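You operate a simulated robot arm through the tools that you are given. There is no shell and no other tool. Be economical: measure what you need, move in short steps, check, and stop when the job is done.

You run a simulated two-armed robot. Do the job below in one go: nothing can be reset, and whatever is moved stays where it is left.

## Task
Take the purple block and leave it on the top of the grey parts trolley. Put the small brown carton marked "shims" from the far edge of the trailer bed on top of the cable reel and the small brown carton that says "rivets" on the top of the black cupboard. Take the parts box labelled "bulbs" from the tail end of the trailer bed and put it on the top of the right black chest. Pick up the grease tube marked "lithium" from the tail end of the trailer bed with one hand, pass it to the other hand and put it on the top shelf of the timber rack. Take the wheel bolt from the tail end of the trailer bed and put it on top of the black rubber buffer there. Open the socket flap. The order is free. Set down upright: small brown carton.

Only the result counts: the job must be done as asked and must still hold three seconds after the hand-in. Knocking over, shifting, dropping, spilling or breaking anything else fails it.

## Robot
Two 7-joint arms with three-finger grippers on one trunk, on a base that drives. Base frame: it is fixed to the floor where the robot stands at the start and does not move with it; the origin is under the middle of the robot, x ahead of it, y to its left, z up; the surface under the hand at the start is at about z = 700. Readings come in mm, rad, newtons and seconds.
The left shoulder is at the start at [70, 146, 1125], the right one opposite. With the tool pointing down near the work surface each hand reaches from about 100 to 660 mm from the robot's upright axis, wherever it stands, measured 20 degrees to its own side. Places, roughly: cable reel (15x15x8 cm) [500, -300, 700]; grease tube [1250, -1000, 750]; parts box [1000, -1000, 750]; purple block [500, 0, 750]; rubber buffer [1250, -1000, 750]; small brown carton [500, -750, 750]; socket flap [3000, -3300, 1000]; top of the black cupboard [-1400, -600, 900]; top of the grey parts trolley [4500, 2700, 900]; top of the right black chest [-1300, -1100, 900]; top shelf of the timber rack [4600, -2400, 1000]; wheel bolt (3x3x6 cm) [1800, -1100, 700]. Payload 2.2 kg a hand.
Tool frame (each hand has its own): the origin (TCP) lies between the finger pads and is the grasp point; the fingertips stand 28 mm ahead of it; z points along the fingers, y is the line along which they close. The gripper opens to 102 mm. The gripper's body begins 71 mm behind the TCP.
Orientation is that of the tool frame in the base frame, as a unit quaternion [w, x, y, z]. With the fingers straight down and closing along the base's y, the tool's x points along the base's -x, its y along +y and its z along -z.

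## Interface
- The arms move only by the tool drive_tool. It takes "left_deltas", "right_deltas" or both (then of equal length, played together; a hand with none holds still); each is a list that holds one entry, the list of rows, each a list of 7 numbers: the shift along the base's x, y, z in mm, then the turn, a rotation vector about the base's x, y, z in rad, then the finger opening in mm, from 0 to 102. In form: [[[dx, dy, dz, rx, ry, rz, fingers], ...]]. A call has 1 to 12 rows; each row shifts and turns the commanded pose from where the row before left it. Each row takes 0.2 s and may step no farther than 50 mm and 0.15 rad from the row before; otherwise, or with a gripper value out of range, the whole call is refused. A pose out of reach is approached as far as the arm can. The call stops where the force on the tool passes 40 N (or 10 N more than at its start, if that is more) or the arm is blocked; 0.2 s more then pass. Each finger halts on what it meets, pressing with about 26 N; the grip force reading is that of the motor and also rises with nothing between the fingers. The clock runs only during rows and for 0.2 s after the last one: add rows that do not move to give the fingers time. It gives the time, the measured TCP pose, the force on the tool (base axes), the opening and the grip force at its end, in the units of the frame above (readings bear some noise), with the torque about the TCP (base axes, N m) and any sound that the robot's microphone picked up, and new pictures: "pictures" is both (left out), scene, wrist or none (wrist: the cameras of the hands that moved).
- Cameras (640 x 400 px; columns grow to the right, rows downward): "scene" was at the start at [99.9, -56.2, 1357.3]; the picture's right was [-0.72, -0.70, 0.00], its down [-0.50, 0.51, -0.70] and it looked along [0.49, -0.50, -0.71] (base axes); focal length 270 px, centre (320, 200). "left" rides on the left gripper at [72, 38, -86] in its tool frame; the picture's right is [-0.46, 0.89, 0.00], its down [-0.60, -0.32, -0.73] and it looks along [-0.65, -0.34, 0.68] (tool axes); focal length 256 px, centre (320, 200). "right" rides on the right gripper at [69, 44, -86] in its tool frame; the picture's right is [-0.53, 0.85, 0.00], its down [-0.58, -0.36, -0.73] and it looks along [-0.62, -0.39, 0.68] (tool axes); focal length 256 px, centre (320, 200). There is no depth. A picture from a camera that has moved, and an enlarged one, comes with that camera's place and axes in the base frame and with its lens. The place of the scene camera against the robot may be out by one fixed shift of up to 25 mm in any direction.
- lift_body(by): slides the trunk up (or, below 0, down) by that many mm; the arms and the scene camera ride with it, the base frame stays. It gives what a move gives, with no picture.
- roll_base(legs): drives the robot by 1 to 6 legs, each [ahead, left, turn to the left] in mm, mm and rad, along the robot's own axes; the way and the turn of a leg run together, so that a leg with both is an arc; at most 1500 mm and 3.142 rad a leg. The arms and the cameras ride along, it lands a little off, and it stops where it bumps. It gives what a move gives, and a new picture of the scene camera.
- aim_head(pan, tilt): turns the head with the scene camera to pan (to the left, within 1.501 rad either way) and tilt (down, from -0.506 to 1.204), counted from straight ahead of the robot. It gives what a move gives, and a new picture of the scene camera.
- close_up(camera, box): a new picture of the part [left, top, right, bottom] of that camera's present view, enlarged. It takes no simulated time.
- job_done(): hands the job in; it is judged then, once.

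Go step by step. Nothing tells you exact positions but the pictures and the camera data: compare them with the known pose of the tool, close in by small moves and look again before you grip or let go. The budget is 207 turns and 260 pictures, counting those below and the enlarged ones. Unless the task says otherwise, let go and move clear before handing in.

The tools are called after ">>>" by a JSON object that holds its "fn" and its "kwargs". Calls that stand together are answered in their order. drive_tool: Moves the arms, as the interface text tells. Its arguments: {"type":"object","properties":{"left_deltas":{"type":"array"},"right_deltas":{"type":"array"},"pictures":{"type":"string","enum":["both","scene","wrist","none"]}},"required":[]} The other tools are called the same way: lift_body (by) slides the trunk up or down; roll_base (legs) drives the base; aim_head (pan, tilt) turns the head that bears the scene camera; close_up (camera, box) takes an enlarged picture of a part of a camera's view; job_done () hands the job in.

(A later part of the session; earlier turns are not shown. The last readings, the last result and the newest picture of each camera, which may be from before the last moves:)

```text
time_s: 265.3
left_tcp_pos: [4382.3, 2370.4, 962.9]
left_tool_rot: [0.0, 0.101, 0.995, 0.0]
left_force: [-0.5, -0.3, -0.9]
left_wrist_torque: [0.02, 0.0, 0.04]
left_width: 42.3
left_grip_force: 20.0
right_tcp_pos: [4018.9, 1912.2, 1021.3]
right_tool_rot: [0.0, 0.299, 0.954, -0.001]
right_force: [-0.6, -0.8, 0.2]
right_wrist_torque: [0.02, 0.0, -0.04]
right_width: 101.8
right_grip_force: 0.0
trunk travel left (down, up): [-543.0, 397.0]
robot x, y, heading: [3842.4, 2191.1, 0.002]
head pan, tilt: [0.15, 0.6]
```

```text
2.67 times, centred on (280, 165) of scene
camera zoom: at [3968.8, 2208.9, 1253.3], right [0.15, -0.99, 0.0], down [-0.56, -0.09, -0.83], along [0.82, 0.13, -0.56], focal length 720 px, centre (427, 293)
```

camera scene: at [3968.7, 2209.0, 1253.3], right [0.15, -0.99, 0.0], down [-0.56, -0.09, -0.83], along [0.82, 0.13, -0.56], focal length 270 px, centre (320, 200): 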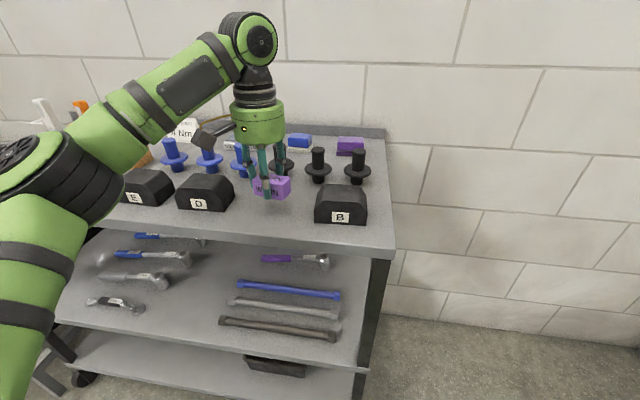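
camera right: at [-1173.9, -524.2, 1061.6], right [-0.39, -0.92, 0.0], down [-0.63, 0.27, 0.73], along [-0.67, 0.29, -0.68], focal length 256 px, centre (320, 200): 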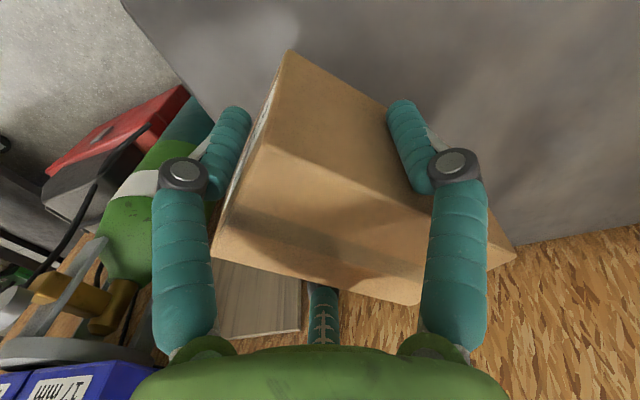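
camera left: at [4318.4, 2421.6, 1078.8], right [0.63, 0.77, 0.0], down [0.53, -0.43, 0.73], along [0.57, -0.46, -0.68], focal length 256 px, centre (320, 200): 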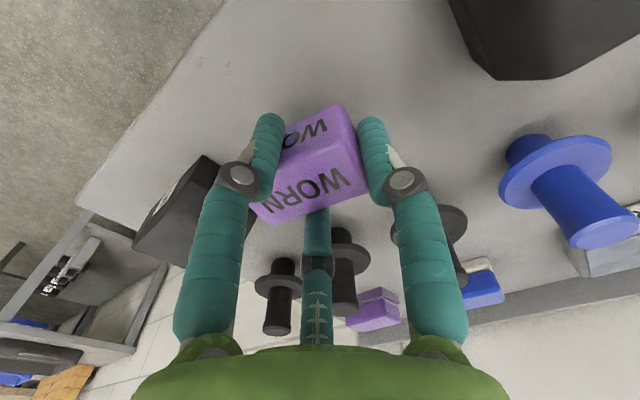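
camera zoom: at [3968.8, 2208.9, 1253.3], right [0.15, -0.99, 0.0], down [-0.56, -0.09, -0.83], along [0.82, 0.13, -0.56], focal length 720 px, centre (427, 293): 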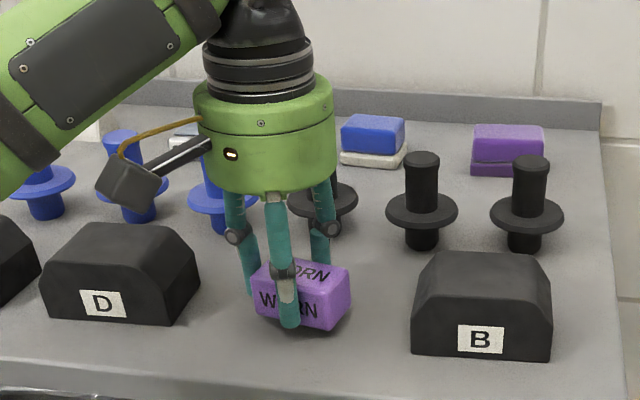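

>>> {"fn": "drive_tool", "kwargs": {"left_deltas": [[[0, 0, -4, 0, 0, 0, 15], [0, 0, -3, 0, 0, 0, 15], [0, 0, -3, 0, 0, 0, 15], [0, 0, 0, 0, 0, 0, 15]]], "pictures": "none"}}

```text
time_s: 266.3
left_tcp_pos: [4383.2, 2370.7, 953.2]
left_tool_rot: [0.0, 0.102, 0.995, 0.001]
left_force: [1.4, 0.1, 2.8]
left_wrist_torque: [0.11, 0.0, -0.03]
left_width: 42.0
left_grip_force: 19.7
right_tcp_pos: [4019.2, 1910.7, 1021.9]
right_tool_rot: [0.0, 0.299, 0.954, 0.0]
right_force: [0.3, -1.2, 1.0]
right_wrist_torque: [-0.01, -0.01, -0.01]
right_width: 101.9
right_grip_force: 0.1
trunk travel left (down, up): [-543.0, 397.0]
robot x, y, heading: [3838.7, 2193.2, 0.003]
head pan, tilt: [0.15, 0.6]
```

First contact. I press 1 mm more, open only to 62 mm, and rise straight up.

>>> {"fn": "drive_tool", "kwargs": {"left_deltas": [[[0, 0, -1, 0, 0, 0, 15], [0, 0, 0, 0, 0, 0, 46], [0, 0, 0, 0, 0, 0, 62], [0, 0, 0, 0, 0, 0, 62], [0, 0, 25, 0, 0, 0, 62], [0, 0, 35, 0, 0, 0, 62], [0, 0, 35, 0, 0, 0, 62], [-40, 0, 10, 0, 0, 0, 62], [-45, 0, 0, 0, 0, 0, 62], [-45, 0, 0, 0, 0, 0, 80], [-45, 0, 0, 0, 0, 0, 102]]], "pictures": "scene"}}

>>> {"fn": "close_up", "kwargs": {"camera": "scene", "box": [160, 90, 400, 240]}}

```text
time_s: 268.7
left_tcp_pos: [4206.6, 2368.1, 1058.1]
left_tool_rot: [0.001, 0.101, 0.995, 0.001]
left_force: [-0.7, 0.7, 0.1]
left_wrist_torque: [0.03, -0.04, -0.02]
left_width: 101.9
left_grip_force: 0.0
right_tcp_pos: [4019.0, 1913.2, 1021.3]
right_tool_rot: [0.002, 0.299, 0.954, 0.0]
right_force: [-0.1, 0.6, 1.0]
right_wrist_torque: [-0.02, -0.02, 0.0]
right_width: 101.8
right_grip_force: 0.2
trunk travel left (down, up): [-543.0, 397.0]
robot x, y, heading: [3842.1, 2192.6, 0.005]
head pan, tilt: [0.15, 0.6]
camera scene: at [3967.3, 2209.2, 1253.5], right [0.15, -0.99, 0.0], down [-0.56, -0.09, -0.83], along [0.82, 0.13, -0.56], focal length 270 px, centre (320, 200)
```

scene: 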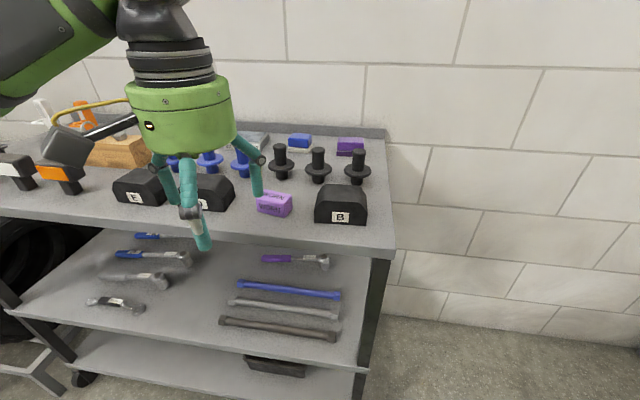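

```text
2.67 times, centred on (280, 165) of scene
camera zoom: at [3967.3, 2209.2, 1253.5], right [0.15, -0.99, 0.0], down [-0.56, -0.09, -0.83], along [0.82, 0.13, -0.56], focal length 720 px, centre (427, 293)
```

zoom: 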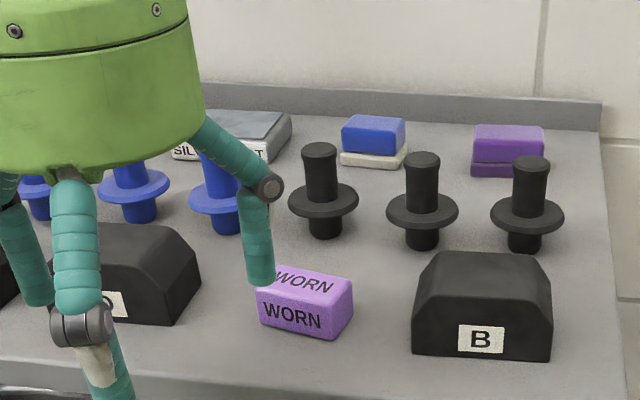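

The purple block stands on the trolley. I back off, turn around and drive back along the lane toward the socket flap area.

>>> {"fn": "roll_base", "kwargs": {"legs": [[-290, 0, 0], [0, 0, -1.575], [1500, 0, 0], [1500, 0, 0], [1100, 0, 0]]}}

>>> {"fn": "aim_head", "kwargs": {"pan": -0.2, "tilt": 0.25}}

```text
time_s: 281.5
left_tcp_pos: [3688.0, 327.6, 1056.6]
left_tool_rot: [-0.001, 0.784, 0.621, -0.003]
left_force: [0.8, -0.2, -0.6]
left_wrist_torque: [0.0, 0.0, 0.0]
left_width: 102.1
left_grip_force: 0.1
right_tcp_pos: [3236.0, 527.9, 1024.2]
right_tool_rot: [-0.001, 0.893, 0.45, -0.006]
right_force: [-0.2, -0.9, -0.6]
right_wrist_torque: [0.0, 0.01, 0.01]
right_width: 101.9
right_grip_force: 0.2
trunk travel left (down, up): [-543.0, 397.0]
robot x, y, heading: [3513.8, 699.4, -1.593]
head pan, tilt: [0.15, 0.6]
stopped in leg 3: the robot was blocked; the commanded pose is now the measured one
camera scene: at [3527.2, 566.2, 1253.5], right [-0.99, -0.13, 0.01], down [-0.08, 0.56, -0.83], along [0.1, -0.82, -0.56], focal length 270 px, centre (320, 200)
```

scene: 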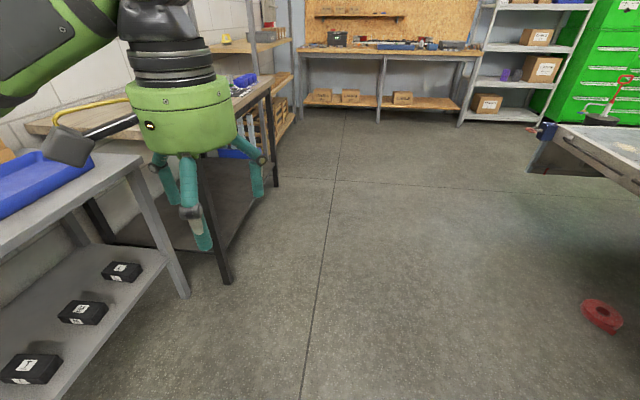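

```text
time_s: 282.3
left_tcp_pos: [3688.2, 329.2, 1057.3]
left_tool_rot: [0.0, 0.783, 0.622, -0.003]
left_force: [0.3, -0.6, -0.1]
left_wrist_torque: [0.02, -0.02, -0.01]
left_width: 102.0
left_grip_force: 0.0
right_tcp_pos: [3236.9, 528.0, 1024.4]
right_tool_rot: [-0.001, 0.893, 0.451, -0.005]
right_force: [0.8, -0.4, -0.5]
right_wrist_torque: [0.02, 0.0, 0.02]
right_width: 102.2
right_grip_force: 0.0
trunk travel left (down, up): [-543.0, 397.0]
robot x, y, heading: [3518.6, 698.5, -1.595]
head pan, tilt: [-0.201, 0.25]
camera scene: at [3496.1, 563.7, 1286.0], right [-0.98, 0.22, 0.01], down [0.05, 0.24, -0.97], along [-0.21, -0.95, -0.24], focal length 270 px, centre (320, 200)
```

scene: 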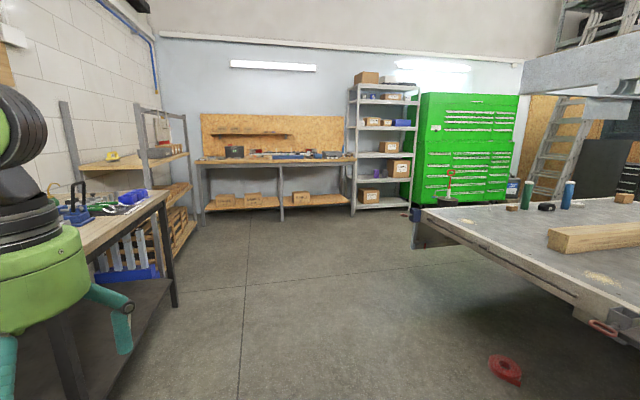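

The base was blocked—likely the right arm against the lift post. I look to the right before moving.

>>> {"fn": "aim_head", "kwargs": {"pan": -1.0, "tilt": 0.5}}

```text
time_s: 283.5
left_tcp_pos: [3688.4, 328.0, 1057.5]
left_tool_rot: [0.0, 0.783, 0.621, -0.004]
left_force: [-0.2, -1.0, 0.1]
left_wrist_torque: [-0.04, 0.03, 0.03]
left_width: 102.0
left_grip_force: 0.0
right_tcp_pos: [3237.0, 529.6, 1024.2]
right_tool_rot: [-0.001, 0.893, 0.451, -0.005]
right_force: [0.5, -0.4, 0.5]
right_wrist_torque: [-0.01, 0.02, -0.01]
right_width: 102.0
right_grip_force: 0.0
trunk travel left (down, up): [-543.0, 397.0]
robot x, y, heading: [3513.8, 698.5, -1.594]
head pan, tilt: [-1.0, 0.499]
camera scene: at [3438.9, 607.2, 1263.3], right [-0.52, 0.85, 0.0], down [0.4, 0.25, -0.88], along [-0.75, -0.46, -0.47], focal length 270 px, centre (320, 200)
```

scene: 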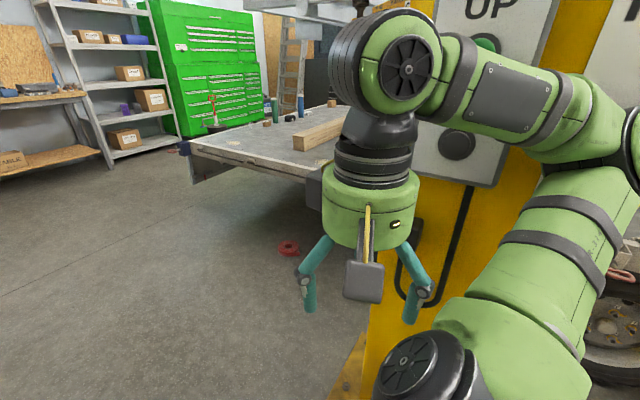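

The forearm met the post's control box. I back off, shift away from the post, and continue down the middle of the lane.

>>> {"fn": "roll_base", "kwargs": {"legs": [[-100, 0, 0], [0, 140, 0.023]]}}

>>> {"fn": "aim_head", "kwargs": {"pan": 0.5, "tilt": 0.5}}

```text
time_s: 285.6
left_tcp_pos: [3835.3, 428.5, 1057.7]
left_tool_rot: [0.0, 0.776, 0.631, 0.001]
left_force: [-0.3, 0.3, -0.3]
left_wrist_torque: [-0.01, 0.01, -0.02]
left_width: 102.0
left_grip_force: 0.1
right_tcp_pos: [3379.9, 616.8, 1020.5]
right_tool_rot: [-0.001, 0.886, 0.463, -0.001]
right_force: [0.0, -0.1, 0.4]
right_wrist_torque: [-0.03, 0.02, 0.01]
right_width: 102.0
right_grip_force: 0.0
trunk travel left (down, up): [-543.0, 397.0]
robot x, y, heading: [3659.4, 796.6, -1.569]
head pan, tilt: [-1.0, 0.499]
camera scene: at [3577.6, 700.4, 1262.3], right [-0.54, 0.84, 0.0], down [0.4, 0.26, -0.88], along [-0.74, -0.48, -0.48], focal length 270 px, centre (320, 200)
```

scene: 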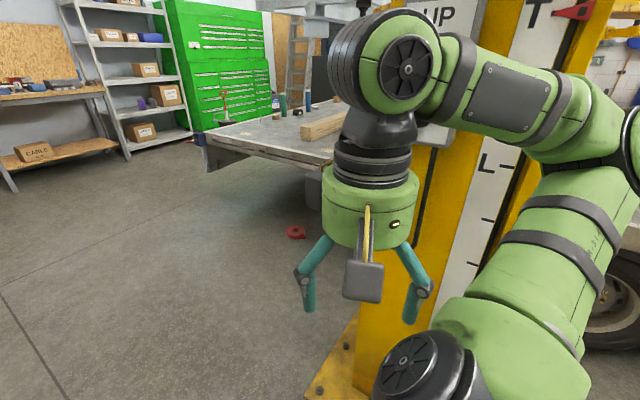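

```text
time_s: 287.2
left_tcp_pos: [3836.6, 428.7, 1057.5]
left_tool_rot: [0.001, 0.775, 0.632, 0.0]
left_force: [0.6, 1.1, 0.0]
left_wrist_torque: [-0.01, 0.02, 0.0]
left_width: 102.0
left_grip_force: 0.1
right_tcp_pos: [3379.6, 616.5, 1021.9]
right_tool_rot: [0.0, 0.887, 0.462, -0.001]
right_force: [-0.6, -0.4, 0.0]
right_wrist_torque: [0.03, 0.03, -0.01]
right_width: 102.1
right_grip_force: 0.0
trunk travel left (down, up): [-543.0, 397.0]
robot x, y, heading: [3658.8, 792.6, -1.567]
head pan, tilt: [0.499, 0.499]
camera scene: at [3698.3, 670.1, 1262.4], right [-0.88, -0.48, 0.0], down [-0.23, 0.42, -0.88], along [0.42, -0.77, -0.48], focal length 270 px, centre (320, 200)
```

scene: 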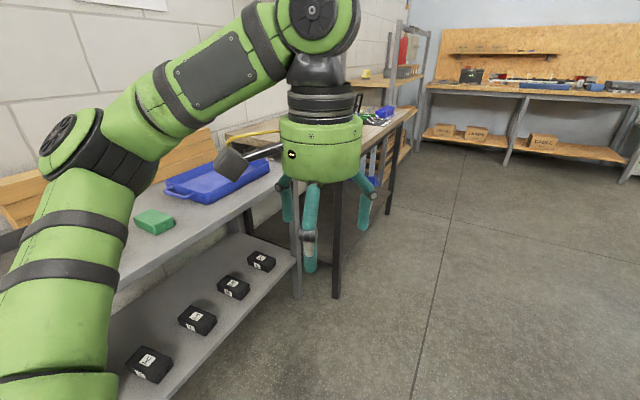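

>>> {"fn": "roll_base", "kwargs": {"legs": [[0, -40, 0], [1400, 0, 0], [1200, 0, 0]]}}

>>> {"fn": "aim_head", "kwargs": {"pan": -0.2, "tilt": 0.2}}

```text
time_s: 300.2
left_tcp_pos: [3777.0, -2158.6, 1056.7]
left_tool_rot: [0.0, 0.78, 0.625, 0.0]
left_force: [0.8, 0.1, -0.6]
left_wrist_torque: [0.0, 0.02, 0.01]
left_width: 102.1
left_grip_force: 0.0
right_tcp_pos: [3322.5, -1965.1, 1021.4]
right_tool_rot: [0.0, 0.89, 0.457, -0.001]
right_force: [-0.1, 0.0, -0.5]
right_wrist_torque: [0.01, 0.02, 0.02]
right_width: 102.1
right_grip_force: 0.1
trunk travel left (down, up): [-543.0, 397.0]
robot x, y, heading: [3606.6, -1783.8, -1.581]
head pan, tilt: [0.499, 0.499]
camera scene: at [3641.8, -1915.0, 1262.4], right [-0.88, -0.47, 0.0], down [-0.23, 0.42, -0.88], along [0.41, -0.77, -0.48], focal length 270 px, centre (320, 200)
```

scene: 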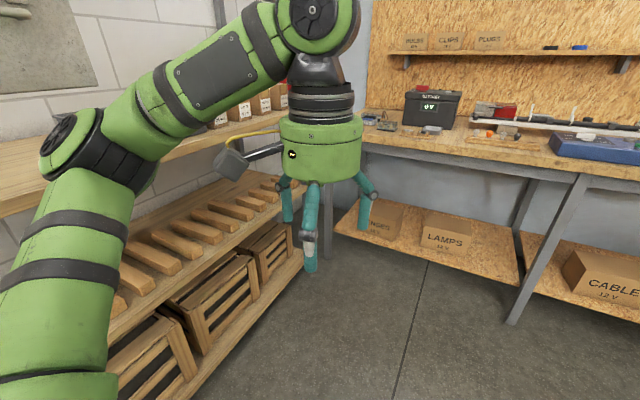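

```text
time_s: 301.3
left_tcp_pos: [3777.1, -2158.3, 1057.2]
left_tool_rot: [0.001, 0.78, 0.626, 0.001]
left_force: [1.0, -0.1, 0.5]
left_wrist_torque: [0.0, -0.01, 0.02]
left_width: 102.2
left_grip_force: 0.1
right_tcp_pos: [3322.9, -1964.1, 1022.1]
right_tool_rot: [-0.001, 0.89, 0.457, -0.002]
right_force: [-0.3, -0.4, -1.0]
right_wrist_torque: [-0.02, -0.01, 0.0]
right_width: 102.1
right_grip_force: 0.0
trunk travel left (down, up): [-543.0, 397.0]
robot x, y, heading: [3604.2, -1783.7, -1.577]
head pan, tilt: [-0.201, 0.201]
camera scene: at [3579.7, -1926.0, 1290.0], right [-0.98, 0.21, 0.0], down [0.04, 0.2, -0.98], along [-0.2, -0.96, -0.2], focal length 270 px, centre (320, 200)
```

scene: 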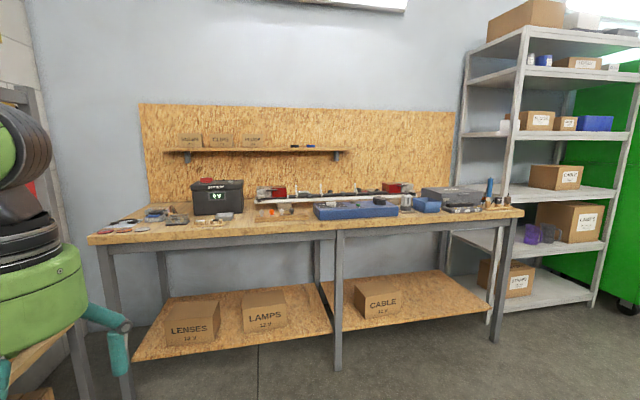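

Something at the workbench near [3000,-3300] should be the socket flap; I zoom in.

>>> {"fn": "close_up", "kwargs": {"camera": "scene", "box": [240, 160, 530, 230]}}

>>> {"fn": "close_up", "kwargs": {"camera": "scene", "box": [360, 165, 460, 225]}}

```text
2.21 times, centred on (385, 195) of scene
camera zoom: at [3579.7, -1926.0, 1290.0], right [-0.98, 0.21, 0.0], down [0.04, 0.2, -0.98], along [-0.2, -0.96, -0.2], focal length 596 px, centre (177, 211)
```

zoom: 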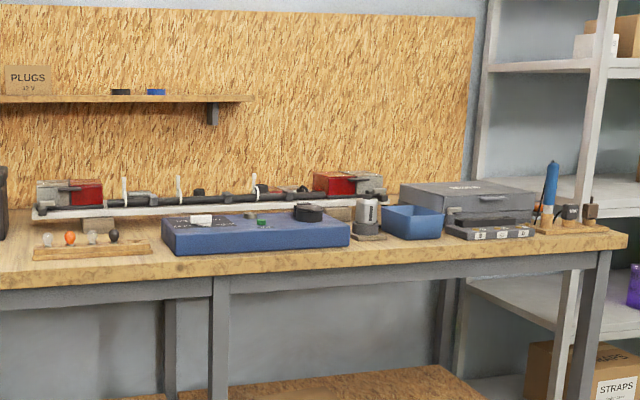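

```text
6.40 times, centred on (410, 195) of scene
camera zoom: at [3579.7, -1926.0, 1290.0], right [-0.98, 0.21, 0.0], down [0.04, 0.2, -0.98], along [-0.2, -0.96, -0.2], focal length 1727 px, centre (-256, 232)
```

zoom: 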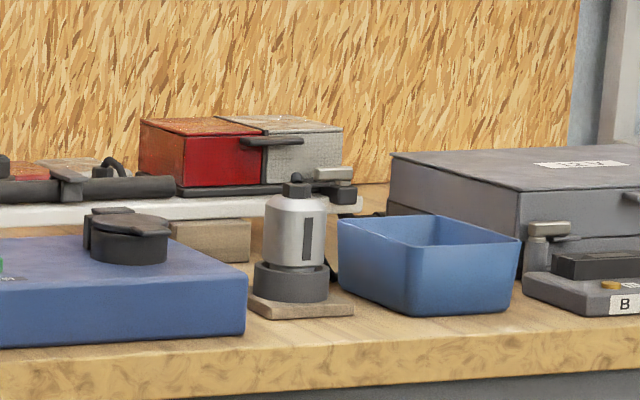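

The flap is the black hinged lid on the blue test box, near [2945,-3340,980]. I drive in front of it for a closer look.

>>> {"fn": "roll_base", "kwargs": {"legs": [[0, -560, 0], [900, 0, 0]]}}

>>> {"fn": "aim_head", "kwargs": {"pan": 0.1, "tilt": 0.6}}

```text
time_s: 308.9
left_tcp_pos: [3207.9, -3050.5, 1058.1]
left_tool_rot: [0.001, 0.778, 0.628, 0.002]
left_force: [0.2, 0.1, -0.7]
left_wrist_torque: [0.0, 0.0, -0.06]
left_width: 101.9
left_grip_force: 0.0
right_tcp_pos: [2751.7, -2858.1, 1021.6]
right_tool_rot: [0.0, 0.889, 0.459, -0.001]
right_force: [0.7, 0.4, -0.1]
right_wrist_torque: [-0.02, 0.0, 0.02]
right_width: 101.7
right_grip_force: 0.2
trunk travel left (down, up): [-543.0, 397.0]
robot x, y, heading: [3034.4, -2680.5, -1.576]
head pan, tilt: [-0.201, 0.201]
camera scene: at [3009.6, -2818.5, 1290.1], right [-0.98, 0.2, 0.0], down [0.04, 0.2, -0.98], along [-0.2, -0.96, -0.2], focal length 270 px, centre (320, 200)
```

scene: 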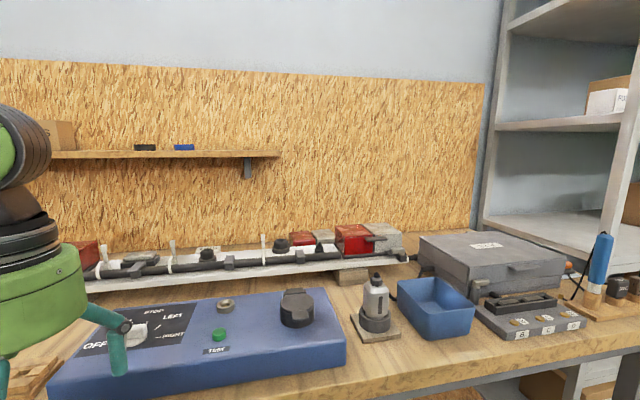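

```text
time_s: 309.7
left_tcp_pos: [3207.6, -3050.0, 1056.1]
left_tool_rot: [0.001, 0.778, 0.628, 0.0]
left_force: [0.1, -0.9, 0.4]
left_wrist_torque: [-0.02, 0.01, -0.02]
left_width: 101.8
left_grip_force: 0.1
right_tcp_pos: [2752.4, -2858.1, 1020.8]
right_tool_rot: [0.0, 0.889, 0.458, -0.001]
right_force: [0.1, 0.2, -0.4]
right_wrist_torque: [0.04, 0.02, 0.0]
right_width: 102.1
right_grip_force: 0.0
trunk travel left (down, up): [-543.0, 397.0]
robot x, y, heading: [3034.1, -2678.2, -1.572]
head pan, tilt: [0.099, 0.6]
camera scene: at [3036.9, -2815.2, 1253.4], right [-1.0, -0.09, 0.0], down [-0.05, 0.56, -0.83], along [0.08, -0.82, -0.56], focal length 270 px, centre (320, 200)
```

scene: 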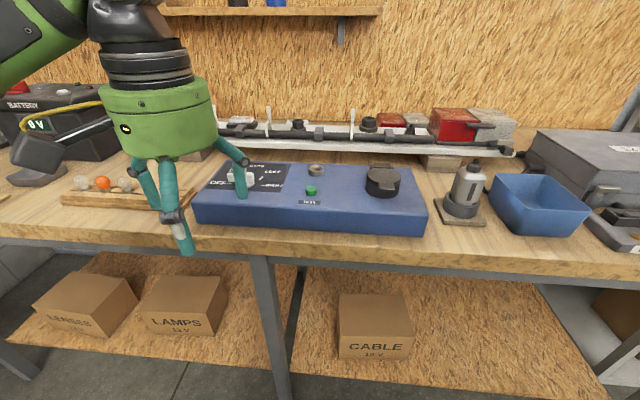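

>>> {"fn": "close_up", "kwargs": {"camera": "scene", "box": [345, 145, 425, 215]}}

```text
5.71 times, centred on (385, 180) of scene
camera zoom: at [3036.9, -2815.2, 1253.4], right [-1.0, -0.09, 0.0], down [-0.05, 0.56, -0.83], along [0.08, -0.82, -0.56], focal length 1542 px, centre (-51, 314)
```

zoom: 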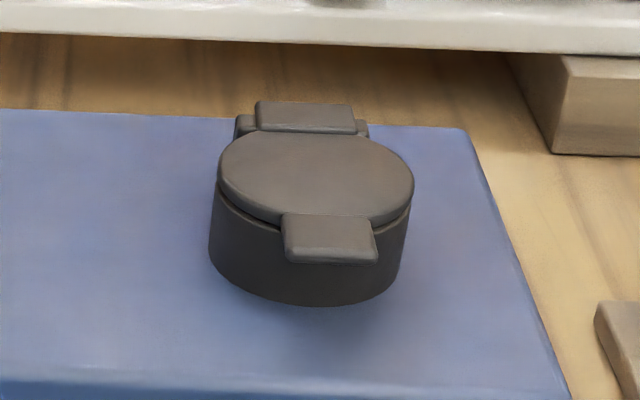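

The lid hinges at the back with a tab at the front (towards me), tab ≈[2948,-3287,~970]. I'll hook a right fingertip under the tab: tuck the left hand, raise the trunk, move in, then pitch the right hand forward 60°.

>>> {"fn": "drive_tool", "kwargs": {"left_deltas": [[[0, 45, 0, 0, 0, 0, 102], [0, 45, 0, 0, 0, 0, 102], [0, 45, 0, 0, 0, 0, 102], [0, 0, 0, 0, 0, 0, 102]]], "pictures": "none"}}

>>> {"fn": "lift_body", "kwargs": {"by": 100}}

>>> {"fn": "roll_base", "kwargs": {"legs": [[100, 80, 0]]}}

>>> {"fn": "drive_tool", "kwargs": {"right_deltas": [[[0, 0, 20, -0.15, 0, 0.0, 102], [0, 0, 20, -0.15, 0, 0, 102], [0, 0, 20, -0.15, 0, 0, 102], [0, 0, 20, -0.15, 0, 0, 102], [0, 0, 0, -0.15, 0, 0, 102], [0, 0, 0, -0.15, 0, 0, 102], [0, 0, 0, -0.147, 0, 0, 102]]], "pictures": "both"}}

```text
time_s: 310.7
left_tcp_pos: [3207.6, -2915.1, 1056.0]
left_tool_rot: [0.0, 0.778, 0.629, 0.001]
left_force: [0.1, -0.5, 0.6]
left_wrist_torque: [0.04, 0.04, 0.04]
left_width: 102.2
left_grip_force: 0.1
right_tcp_pos: [2751.6, -2859.2, 1020.8]
right_tool_rot: [0.0, 0.889, 0.459, -0.002]
right_force: [-0.1, -0.1, 0.3]
right_wrist_torque: [0.02, 0.0, 0.0]
right_width: 101.8
right_grip_force: 0.0
trunk travel left (down, up): [-543.0, 397.0]
robot x, y, heading: [3031.6, -2678.1, -1.573]
head pan, tilt: [0.099, 0.6]
```

```text
time_s: 312.1
left_tcp_pos: [3208.1, -2914.3, 1156.2]
left_tool_rot: [0.001, 0.779, 0.628, 0.001]
left_force: [-0.3, -0.2, 0.9]
left_wrist_torque: [-0.01, -0.01, 0.0]
left_width: 102.1
left_grip_force: 0.1
right_tcp_pos: [2752.7, -2857.3, 1121.2]
right_tool_rot: [-0.001, 0.889, 0.458, -0.001]
right_force: [-0.4, -1.9, 1.1]
right_wrist_torque: [0.0, 0.02, -0.01]
right_width: 101.7
right_grip_force: 0.0
trunk travel left (down, up): [-643.0, 297.0]
robot x, y, heading: [3036.2, -2683.3, -1.573]
head pan, tilt: [0.099, 0.6]
```

```text
time_s: 313.3
left_tcp_pos: [3282.6, -3010.7, 1156.5]
left_tool_rot: [0.003, 0.777, 0.629, 0.0]
left_force: [0.3, 0.8, -0.3]
left_wrist_torque: [-0.03, 0.04, 0.01]
left_width: 102.1
left_grip_force: 0.1
right_tcp_pos: [2828.7, -2955.6, 1122.7]
right_tool_rot: [0.0, 0.888, 0.46, -0.001]
right_force: [-0.5, -0.3, 0.3]
right_wrist_torque: [0.02, 0.01, -0.04]
right_width: 102.1
right_grip_force: 0.1
trunk travel left (down, up): [-643.0, 297.0]
robot x, y, heading: [3112.4, -2779.9, -1.572]
head pan, tilt: [0.099, 0.6]
camera scene: at [3112.6, -2912.3, 1353.5], right [-1.0, -0.1, 0.0], down [-0.05, 0.56, -0.83], along [0.08, -0.82, -0.56], focal length 270 px, centre (320, 200)
```

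scene: 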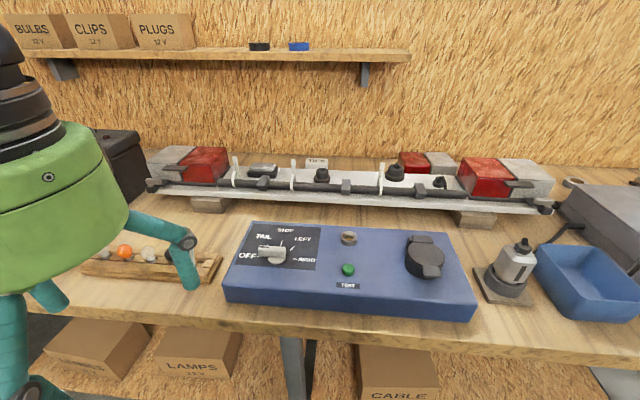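

```text
time_s: 314.9
left_tcp_pos: [3284.1, -3012.8, 1156.7]
left_tool_rot: [0.002, 0.778, 0.628, 0.0]
left_force: [-0.7, 0.5, -1.0]
left_wrist_torque: [-0.02, -0.04, 0.01]
left_width: 102.2
left_grip_force: 0.0
right_tcp_pos: [2827.3, -2954.0, 1209.0]
right_tool_rot: [0.444, 0.77, 0.397, -0.231]
right_force: [0.2, 0.5, -0.3]
right_wrist_torque: [-0.06, -0.01, 0.0]
right_width: 101.9
right_grip_force: 0.1
right hand out of reach, approached as far as the arm can: row 7
trunk travel left (down, up): [-643.0, 297.0]
robot x, y, heading: [3113.5, -2776.7, -1.573]
head pan, tilt: [0.099, 0.6]
camera scene: at [3113.1, -2913.5, 1353.3], right [-1.0, -0.1, 0.0], down [-0.05, 0.56, -0.83], along [0.08, -0.82, -0.56], focal length 270 px, centre (320, 200)
camera right: at [2901.8, -2864.5, 1225.4], right [0.38, -0.46, 0.8], down [-0.63, 0.51, 0.59], along [-0.68, -0.73, -0.1], focal length 256 px, centre (320, 200)
```

scene: 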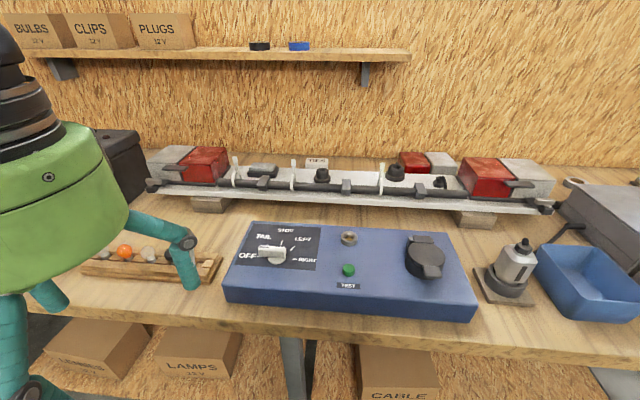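
right: 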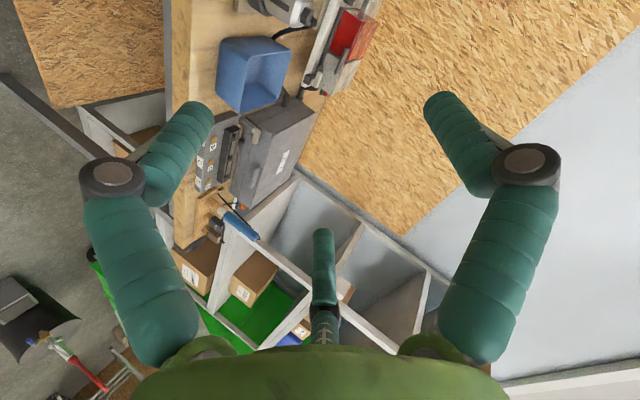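

The hook finger (lower one) now points forward-down. I bring it in front of and above the tab for a closer measurement.

>>> {"fn": "drive_tool", "kwargs": {"right_deltas": [[[17, -36, -12, 0, 0, 0, 102], [17, -36, -12, 0, 0, 0, 102], [17, -36, -12, 0, 0, 0, 102], [17, -36, -16, 0, 0, 0, 102], [17, -33, -18, 0, 0, 0, 102], [17, -33, -20, 0, 0, 0, 102], [17, -23, -20, 0, 0, 0, 102]]], "pictures": "both"}}

>>> {"fn": "close_up", "kwargs": {"camera": "scene", "box": [340, 170, 500, 300]}}

```text
time_s: 316.5
left_tcp_pos: [3284.5, -3015.7, 1156.3]
left_tool_rot: [-0.001, 0.777, 0.629, 0.001]
left_force: [1.0, -1.3, -0.6]
left_wrist_torque: [0.05, 0.01, -0.01]
left_width: 102.0
left_grip_force: 0.1
right_tcp_pos: [2935.1, -3192.0, 1168.3]
right_tool_rot: [0.442, 0.77, 0.398, -0.23]
right_force: [-0.4, -0.8, -0.6]
right_wrist_torque: [0.01, -0.02, 0.02]
right_width: 101.9
right_grip_force: 0.0
right hand out of reach, approached as far as the arm can: row 1, 2, 3, 4, 5
trunk travel left (down, up): [-643.0, 297.0]
robot x, y, heading: [3109.4, -2774.7, -1.575]
head pan, tilt: [0.099, 0.6]
camera scene: at [3114.1, -2916.2, 1353.0], right [-1.0, -0.1, 0.0], down [-0.06, 0.56, -0.82], along [0.08, -0.82, -0.57], focal length 270 px, centre (320, 200)
camera right: at [3009.7, -3103.0, 1184.9], right [0.38, -0.47, 0.8], down [-0.63, 0.5, 0.59], along [-0.68, -0.73, -0.1], focal length 256 px, centre (320, 200)
```

scene: 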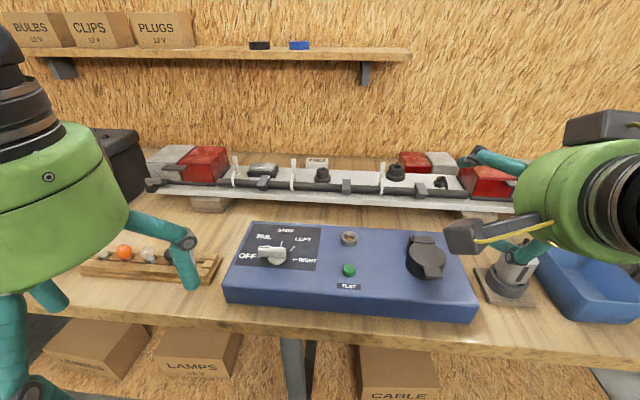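
right: 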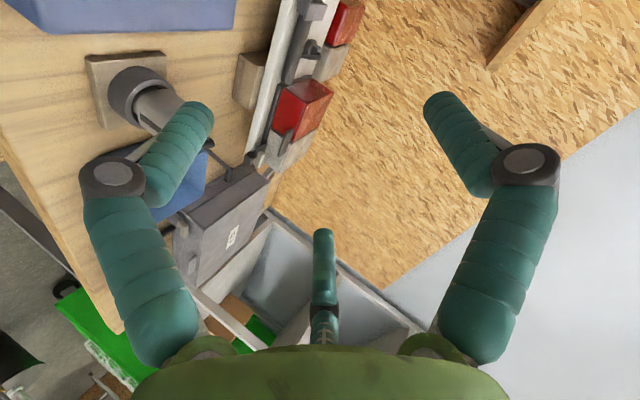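

```text
3.08 times, centred on (420, 235) of scene
camera zoom: at [3114.1, -2916.2, 1353.0], right [-1.0, -0.1, 0.0], down [-0.06, 0.56, -0.82], along [0.08, -0.82, -0.57], focal length 830 px, centre (12, 92)
```

zoom: 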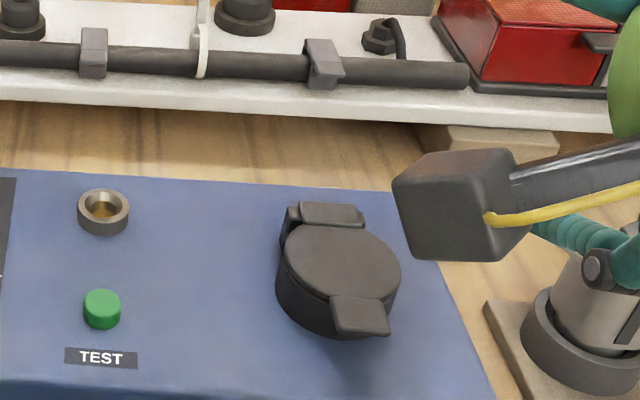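

I need a more exact fix on the tab, so I move the right hand aside and use the left wrist camera to view the socket.

>>> {"fn": "drive_tool", "kwargs": {"right_deltas": [[[-40, 0, 0, 0, 0, 0, 102], [-40, 0, 0, 0, 0, 0, 102], [-40, 0, 0, 0, 0, 0, 102], [0, 0, 0, 0, 0, 0, 102], [0, 0, 0, 0, 0, 0, 102]]], "left_deltas": [[[-41, -23, 0, 0, 0, 0, 102], [-41, -23, 0, 0, 0, 0, 102], [-41, -23, 0, 0, 0, 0, 102], [-41, -23, 0, 0, 0, 0, 102], [-41, -23, 0, 0, 0, 0, 102]]], "pictures": "wrist"}}

```text
time_s: 317.7
left_tcp_pos: [3074.0, -3130.3, 1154.7]
left_tool_rot: [0.001, 0.777, 0.629, 0.001]
left_force: [0.5, 0.4, -0.2]
left_wrist_torque: [0.02, -0.05, 0.0]
left_width: 102.2
left_grip_force: 0.0
right_tcp_pos: [2810.8, -3192.2, 1170.2]
right_tool_rot: [0.444, 0.77, 0.397, -0.23]
right_force: [-0.9, -0.8, 0.1]
right_wrist_torque: [0.01, 0.02, 0.05]
right_width: 102.0
right_grip_force: 0.1
right hand out of reach, approached as far as the arm can: row 1
trunk travel left (down, up): [-643.0, 297.0]
robot x, y, heading: [3109.3, -2780.1, -1.575]
head pan, tilt: [0.099, 0.6]
camera right: at [2886.5, -3103.7, 1187.4], right [0.38, -0.46, 0.8], down [-0.63, 0.5, 0.59], along [-0.68, -0.73, -0.1], focal length 256 px, centre (320, 200)
camera left: at [3126.2, -3066.4, 1241.4], right [0.77, -0.64, 0.0], down [-0.44, -0.52, 0.73], along [-0.47, -0.56, -0.68], focal length 256 px, centre (320, 200)
```

right: 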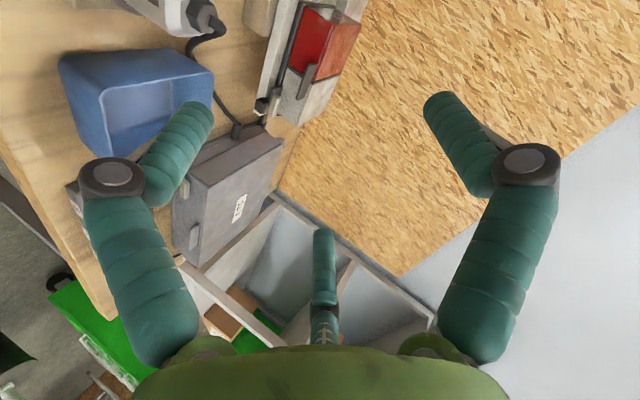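
left: 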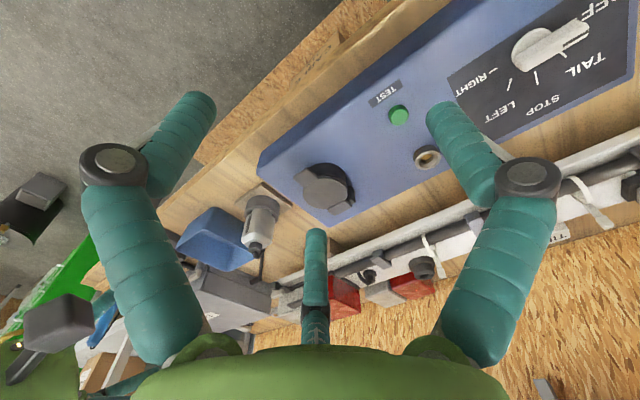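

>>> {"fn": "close_up", "kwargs": {"camera": "left", "box": [260, 130, 400, 240]}}

>>> {"fn": "drive_tool", "kwargs": {"left_deltas": [[[45, 10, -20, 0, 0, 0, 102], [45, 10, -20, 0, 0, 0, 102], [0, 0, -40, 0, 0, 0, 102]]], "pictures": "none"}}

>>> {"fn": "close_up", "kwargs": {"camera": "left", "box": [220, 80, 420, 240]}}

```text
3.64 times, centred on (330, 185) of left
camera zoom: at [3126.2, -3066.4, 1241.4], right [0.77, -0.64, 0.0], down [-0.44, -0.52, 0.73], along [-0.47, -0.56, -0.68], focal length 931 px, centre (284, 254)
```

zoom: 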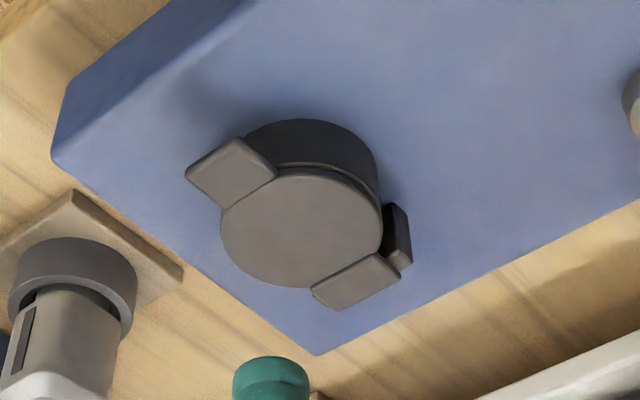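

```text
refused: row 1 steps farther than a row can; nothing moved
```

```text
2.50 times, centred on (320, 160) of left
camera zoom: at [3126.2, -3066.4, 1241.4], right [0.77, -0.64, 0.0], down [-0.44, -0.52, 0.73], along [-0.47, -0.56, -0.68], focal length 640 px, centre (320, 300)
```

zoom: 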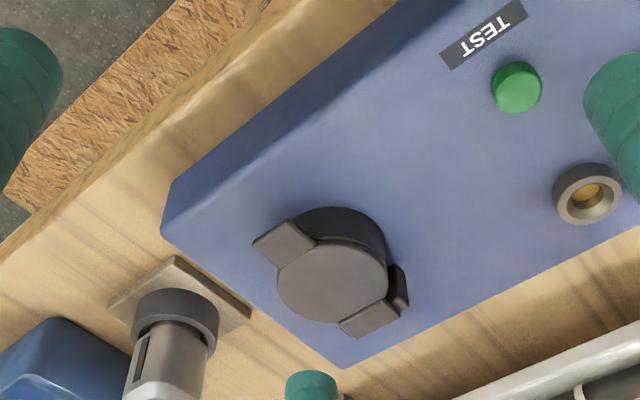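

>>> {"fn": "drive_tool", "kwargs": {"left_deltas": [[[40, 0, -15, 0, 0, 0, 102], [40, 0, -20, 0, 0, 0, 102], [30, 0, -35, 0, 0, 0, 102]]], "pictures": "none"}}

>>> {"fn": "close_up", "kwargs": {"camera": "left", "box": [190, 100, 390, 260]}}

```text
time_s: 318.5
left_tcp_pos: [3190.5, -3126.7, 1086.8]
left_tool_rot: [0.001, 0.777, 0.629, -0.001]
left_force: [0.1, -0.7, -0.8]
left_wrist_torque: [0.03, 0.04, -0.02]
left_width: 101.8
left_grip_force: 0.0
right_tcp_pos: [2815.2, -3193.7, 1171.4]
right_tool_rot: [0.444, 0.769, 0.397, -0.231]
right_force: [1.0, -1.3, 0.5]
right_wrist_torque: [0.03, 0.01, 0.0]
right_width: 102.2
right_grip_force: 0.0
trunk travel left (down, up): [-643.0, 297.0]
robot x, y, heading: [3111.8, -2779.2, -1.575]
head pan, tilt: [0.099, 0.6]
```

```text
2.50 times, centred on (290, 180) of left
camera zoom: at [3242.2, -3062.6, 1172.5], right [0.77, -0.64, 0.0], down [-0.44, -0.52, 0.73], along [-0.47, -0.56, -0.68], focal length 640 px, centre (395, 250)
```

zoom: 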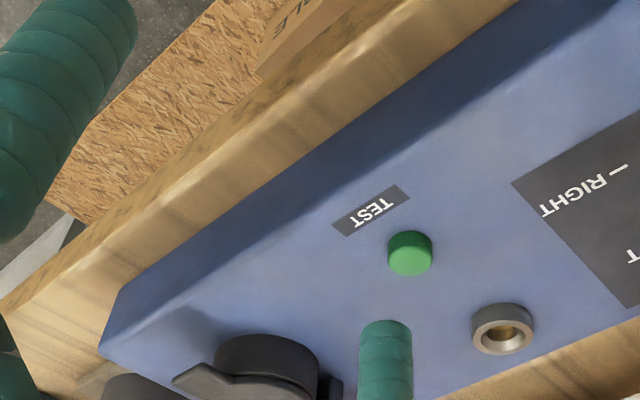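

>>> {"fn": "close_up", "kwargs": {"camera": "left", "box": [190, 190, 330, 300]}}

```text
3.64 times, centred on (260, 245) of left
camera zoom: at [3242.2, -3062.6, 1172.5], right [0.77, -0.64, 0.0], down [-0.44, -0.52, 0.73], along [-0.47, -0.56, -0.68], focal length 931 px, centre (538, 36)
```

zoom: 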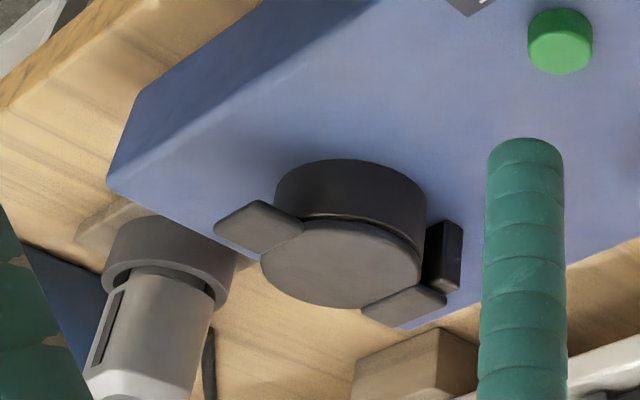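

Stereo gives lid centre [2961,-3272,982] and tab front edge y≈-3222, underside ≈970. I retract the left hand and pitch the right hand a bit flatter.

>>> {"fn": "drive_tool", "kwargs": {"left_deltas": [[[40, 20, 20, 0, 0, 0, 102], [30, 30, 20, 0, 0, 0, 102], [0, 40, 20, 0, 0, 0, 102], [0, 40, 0, 0, 0, 0, 102], [0, 0, 0, 0, 0, 0, 102]]], "right_deltas": [[[0, 20, 0, -0.07, 0, 0, 102], [0, 20, 0, -0.07, 0, 0, 102], [0, 0, 0, -0.07, 0, 0, 102], [0, 0, 0, 0, 0, 0, 102], [0, 0, 0, 0, 0, 0, 102]]], "pictures": "none"}}

```text
time_s: 319.7
left_tcp_pos: [3257.9, -2998.4, 1145.4]
left_tool_rot: [0.001, 0.778, 0.629, 0.0]
left_force: [-0.3, -0.9, -0.5]
left_wrist_torque: [0.02, -0.01, 0.0]
left_width: 102.1
left_grip_force: 0.0
right_tcp_pos: [2793.1, -3179.9, 1206.2]
right_tool_rot: [0.521, 0.719, 0.372, -0.27]
right_force: [0.8, -0.3, 0.6]
right_wrist_torque: [0.01, 0.02, -0.04]
right_width: 101.7
right_grip_force: 0.0
right hand out of reach, approached as far as the arm can: row 1, 2, 3
trunk travel left (down, up): [-643.0, 297.0]
robot x, y, heading: [3115.1, -2779.9, -1.574]
head pan, tilt: [0.099, 0.6]
```

>>> {"fn": "drive_tool", "kwargs": {"right_deltas": [[[0, 45, 0, 0, 0, 0, 102], [0, 45, 0, 0, 0, 0, 102], [45, 0, 0, 0, 0, 0, 102], [45, 0, 0, 0, 0, 0, 102], [45, 0, 0, 0, 0, 0, 102]]], "pictures": "none"}}

>>> {"fn": "lift_body", "kwargs": {"by": -150}}

>>> {"fn": "drive_tool", "kwargs": {"right_deltas": [[[0, 0, 0, 0, 0, 0, 102]]], "pictures": "both"}}

```text
time_s: 320.9
left_tcp_pos: [3261.3, -2997.2, 1145.6]
left_tool_rot: [0.001, 0.778, 0.628, -0.001]
left_force: [1.2, 0.3, -0.2]
left_wrist_torque: [0.01, 0.04, 0.0]
left_width: 102.1
left_grip_force: 0.0
right_tcp_pos: [2903.1, -3105.0, 1268.1]
right_tool_rot: [0.521, 0.719, 0.372, -0.272]
right_force: [0.8, -1.5, 0.1]
right_wrist_torque: [0.0, 0.02, -0.03]
right_width: 102.0
right_grip_force: 0.0
right hand out of reach, approached as far as the arm can: row 1, 2, 3, 4, 5
trunk travel left (down, up): [-643.0, 297.0]
robot x, y, heading: [3111.3, -2778.8, -1.575]
head pan, tilt: [0.099, 0.6]
```

```text
time_s: 322.7
left_tcp_pos: [3258.4, -2997.0, 995.9]
left_tool_rot: [0.0, 0.778, 0.629, 0.0]
left_force: [-0.5, -0.3, -0.7]
left_wrist_torque: [-0.01, 0.03, -0.01]
left_width: 101.9
left_grip_force: 0.0
right_tcp_pos: [2901.7, -3105.2, 1117.8]
right_tool_rot: [0.521, 0.72, 0.371, -0.272]
right_force: [0.6, -0.6, -0.3]
right_wrist_torque: [0.0, 0.0, 0.03]
right_width: 102.0
right_grip_force: 0.1
trunk travel left (down, up): [-493.0, 447.0]
robot x, y, heading: [3110.5, -2782.5, -1.573]
head pan, tilt: [0.099, 0.6]
```

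```text
time_s: 323.1
left_tcp_pos: [3258.5, -2997.5, 994.5]
left_tool_rot: [0.001, 0.778, 0.629, 0.0]
left_force: [0.1, -0.1, 0.0]
left_wrist_torque: [0.01, 0.0, -0.02]
left_width: 102.0
left_grip_force: 0.0
right_tcp_pos: [2901.5, -3105.5, 1118.5]
right_tool_rot: [0.521, 0.719, 0.371, -0.272]
right_force: [0.5, -0.5, -0.6]
right_wrist_torque: [0.02, -0.04, 0.01]
right_width: 102.0
right_grip_force: 0.2
trunk travel left (down, up): [-493.0, 447.0]
robot x, y, heading: [3109.1, -2776.6, -1.57]
head pan, tilt: [0.099, 0.6]
camera scene: at [3113.8, -2913.7, 1203.3], right [-1.0, -0.1, 0.0], down [-0.05, 0.56, -0.83], along [0.08, -0.82, -0.56], focal length 270 px, centre (320, 200)
camera right: at [2976.6, -3014.2, 1115.7], right [0.38, -0.29, 0.88], down [-0.63, 0.62, 0.47], along [-0.68, -0.73, 0.05], focal length 256 px, centre (320, 200)
```

scene: 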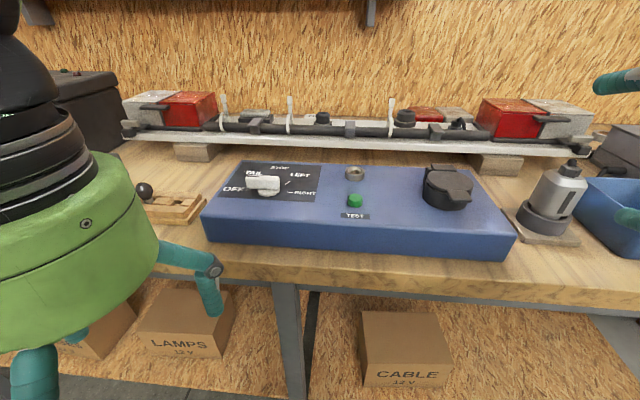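
right: 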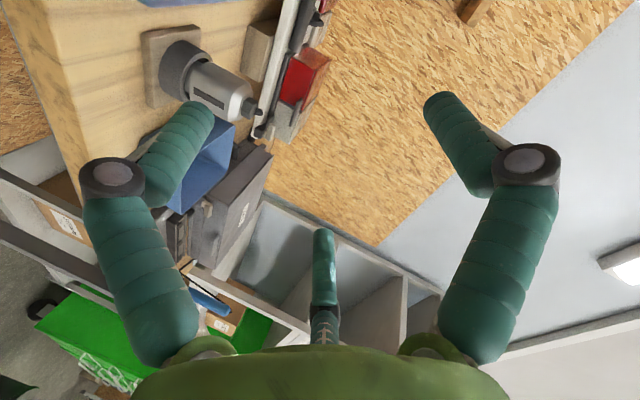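

>>> {"fn": "drive_tool", "kwargs": {"right_deltas": [[[20, 0, -20, 0, 0, 0, 102], [20, 0, -30, 0, 0, 0, 102], [13, -20, -25, 0, 0, 0, 102], [0, -25, -19, 0, 0, 0, 102], [0, 0, 0, 0, 0, 0, 102]]], "pictures": "both"}}

```text
time_s: 324.3
left_tcp_pos: [3258.3, -2996.0, 995.3]
left_tool_rot: [0.001, 0.778, 0.629, 0.0]
left_force: [-0.2, 0.2, -0.1]
left_wrist_torque: [-0.01, -0.01, 0.04]
left_width: 101.8
left_grip_force: 0.0
right_tcp_pos: [2967.0, -3168.2, 1081.5]
right_tool_rot: [0.521, 0.719, 0.371, -0.27]
right_force: [0.5, 0.6, -0.5]
right_wrist_torque: [0.03, 0.0, -0.05]
right_width: 102.0
right_grip_force: 0.1
right hand out of reach, approached as far as the arm can: row 1, 2, 3, 4
trunk travel left (down, up): [-493.0, 447.0]
robot x, y, heading: [3111.0, -2778.0, -1.576]
head pan, tilt: [0.099, 0.6]
camera scene: at [3113.7, -2912.8, 1203.4], right [-1.0, -0.1, 0.0], down [-0.05, 0.56, -0.83], along [0.08, -0.82, -0.56], focal length 270 px, centre (320, 200)
camera right: at [3042.5, -3077.5, 1077.9], right [0.38, -0.29, 0.88], down [-0.63, 0.62, 0.47], along [-0.68, -0.73, 0.05], focal length 256 px, centre (320, 200)
```

scene: 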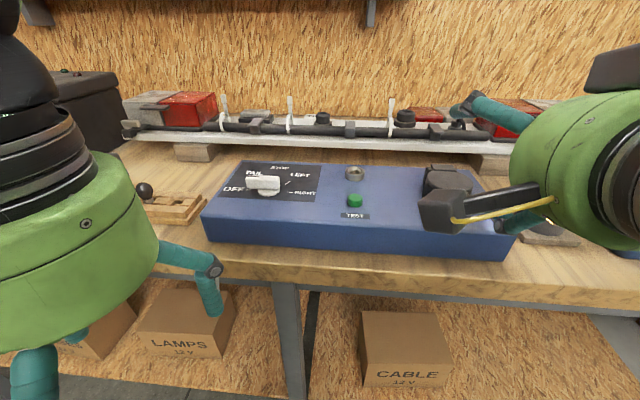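
right: 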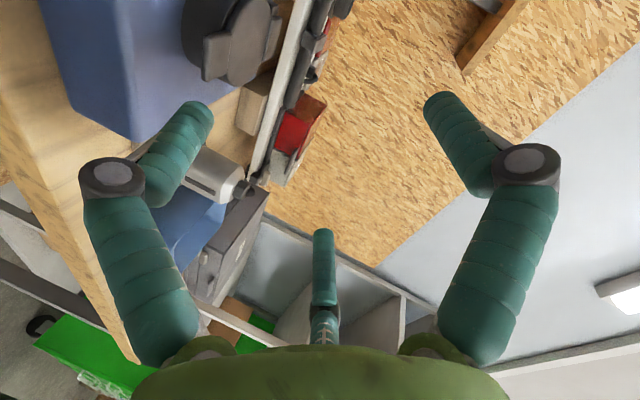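

Still limited in z by the wrist; lowering the trunk carries the hand down with it.

>>> {"fn": "lift_body", "kwargs": {"by": -50}}

>>> {"fn": "close_up", "kwargs": {"camera": "right", "box": [60, 0, 380, 200]}}

```text
time_s: 325.2
left_tcp_pos: [3258.6, -2996.9, 944.8]
left_tool_rot: [0.001, 0.778, 0.629, 0.0]
left_force: [0.3, -0.2, 0.0]
left_wrist_torque: [-0.01, -0.02, 0.02]
left_width: 101.9
left_grip_force: 0.1
right_tcp_pos: [2966.6, -3168.6, 1030.3]
right_tool_rot: [0.521, 0.719, 0.372, -0.271]
right_force: [-0.3, 0.4, 0.3]
right_wrist_torque: [0.01, -0.04, -0.01]
right_width: 101.8
right_grip_force: 0.0
trunk travel left (down, up): [-443.0, 497.0]
robot x, y, heading: [3110.5, -2776.7, -1.571]
head pan, tilt: [0.099, 0.6]
```

```text
2.00 times, centred on (220, 100) of right
camera zoom: at [3042.4, -3078.0, 1027.8], right [0.38, -0.29, 0.88], down [-0.63, 0.62, 0.48], along [-0.68, -0.73, 0.05], focal length 512 px, centre (520, 400)
```

zoom: 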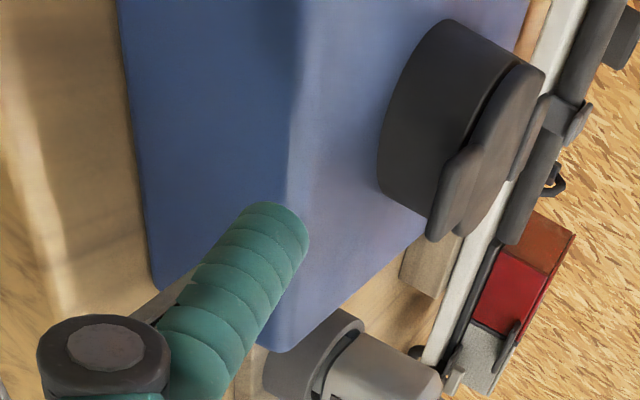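

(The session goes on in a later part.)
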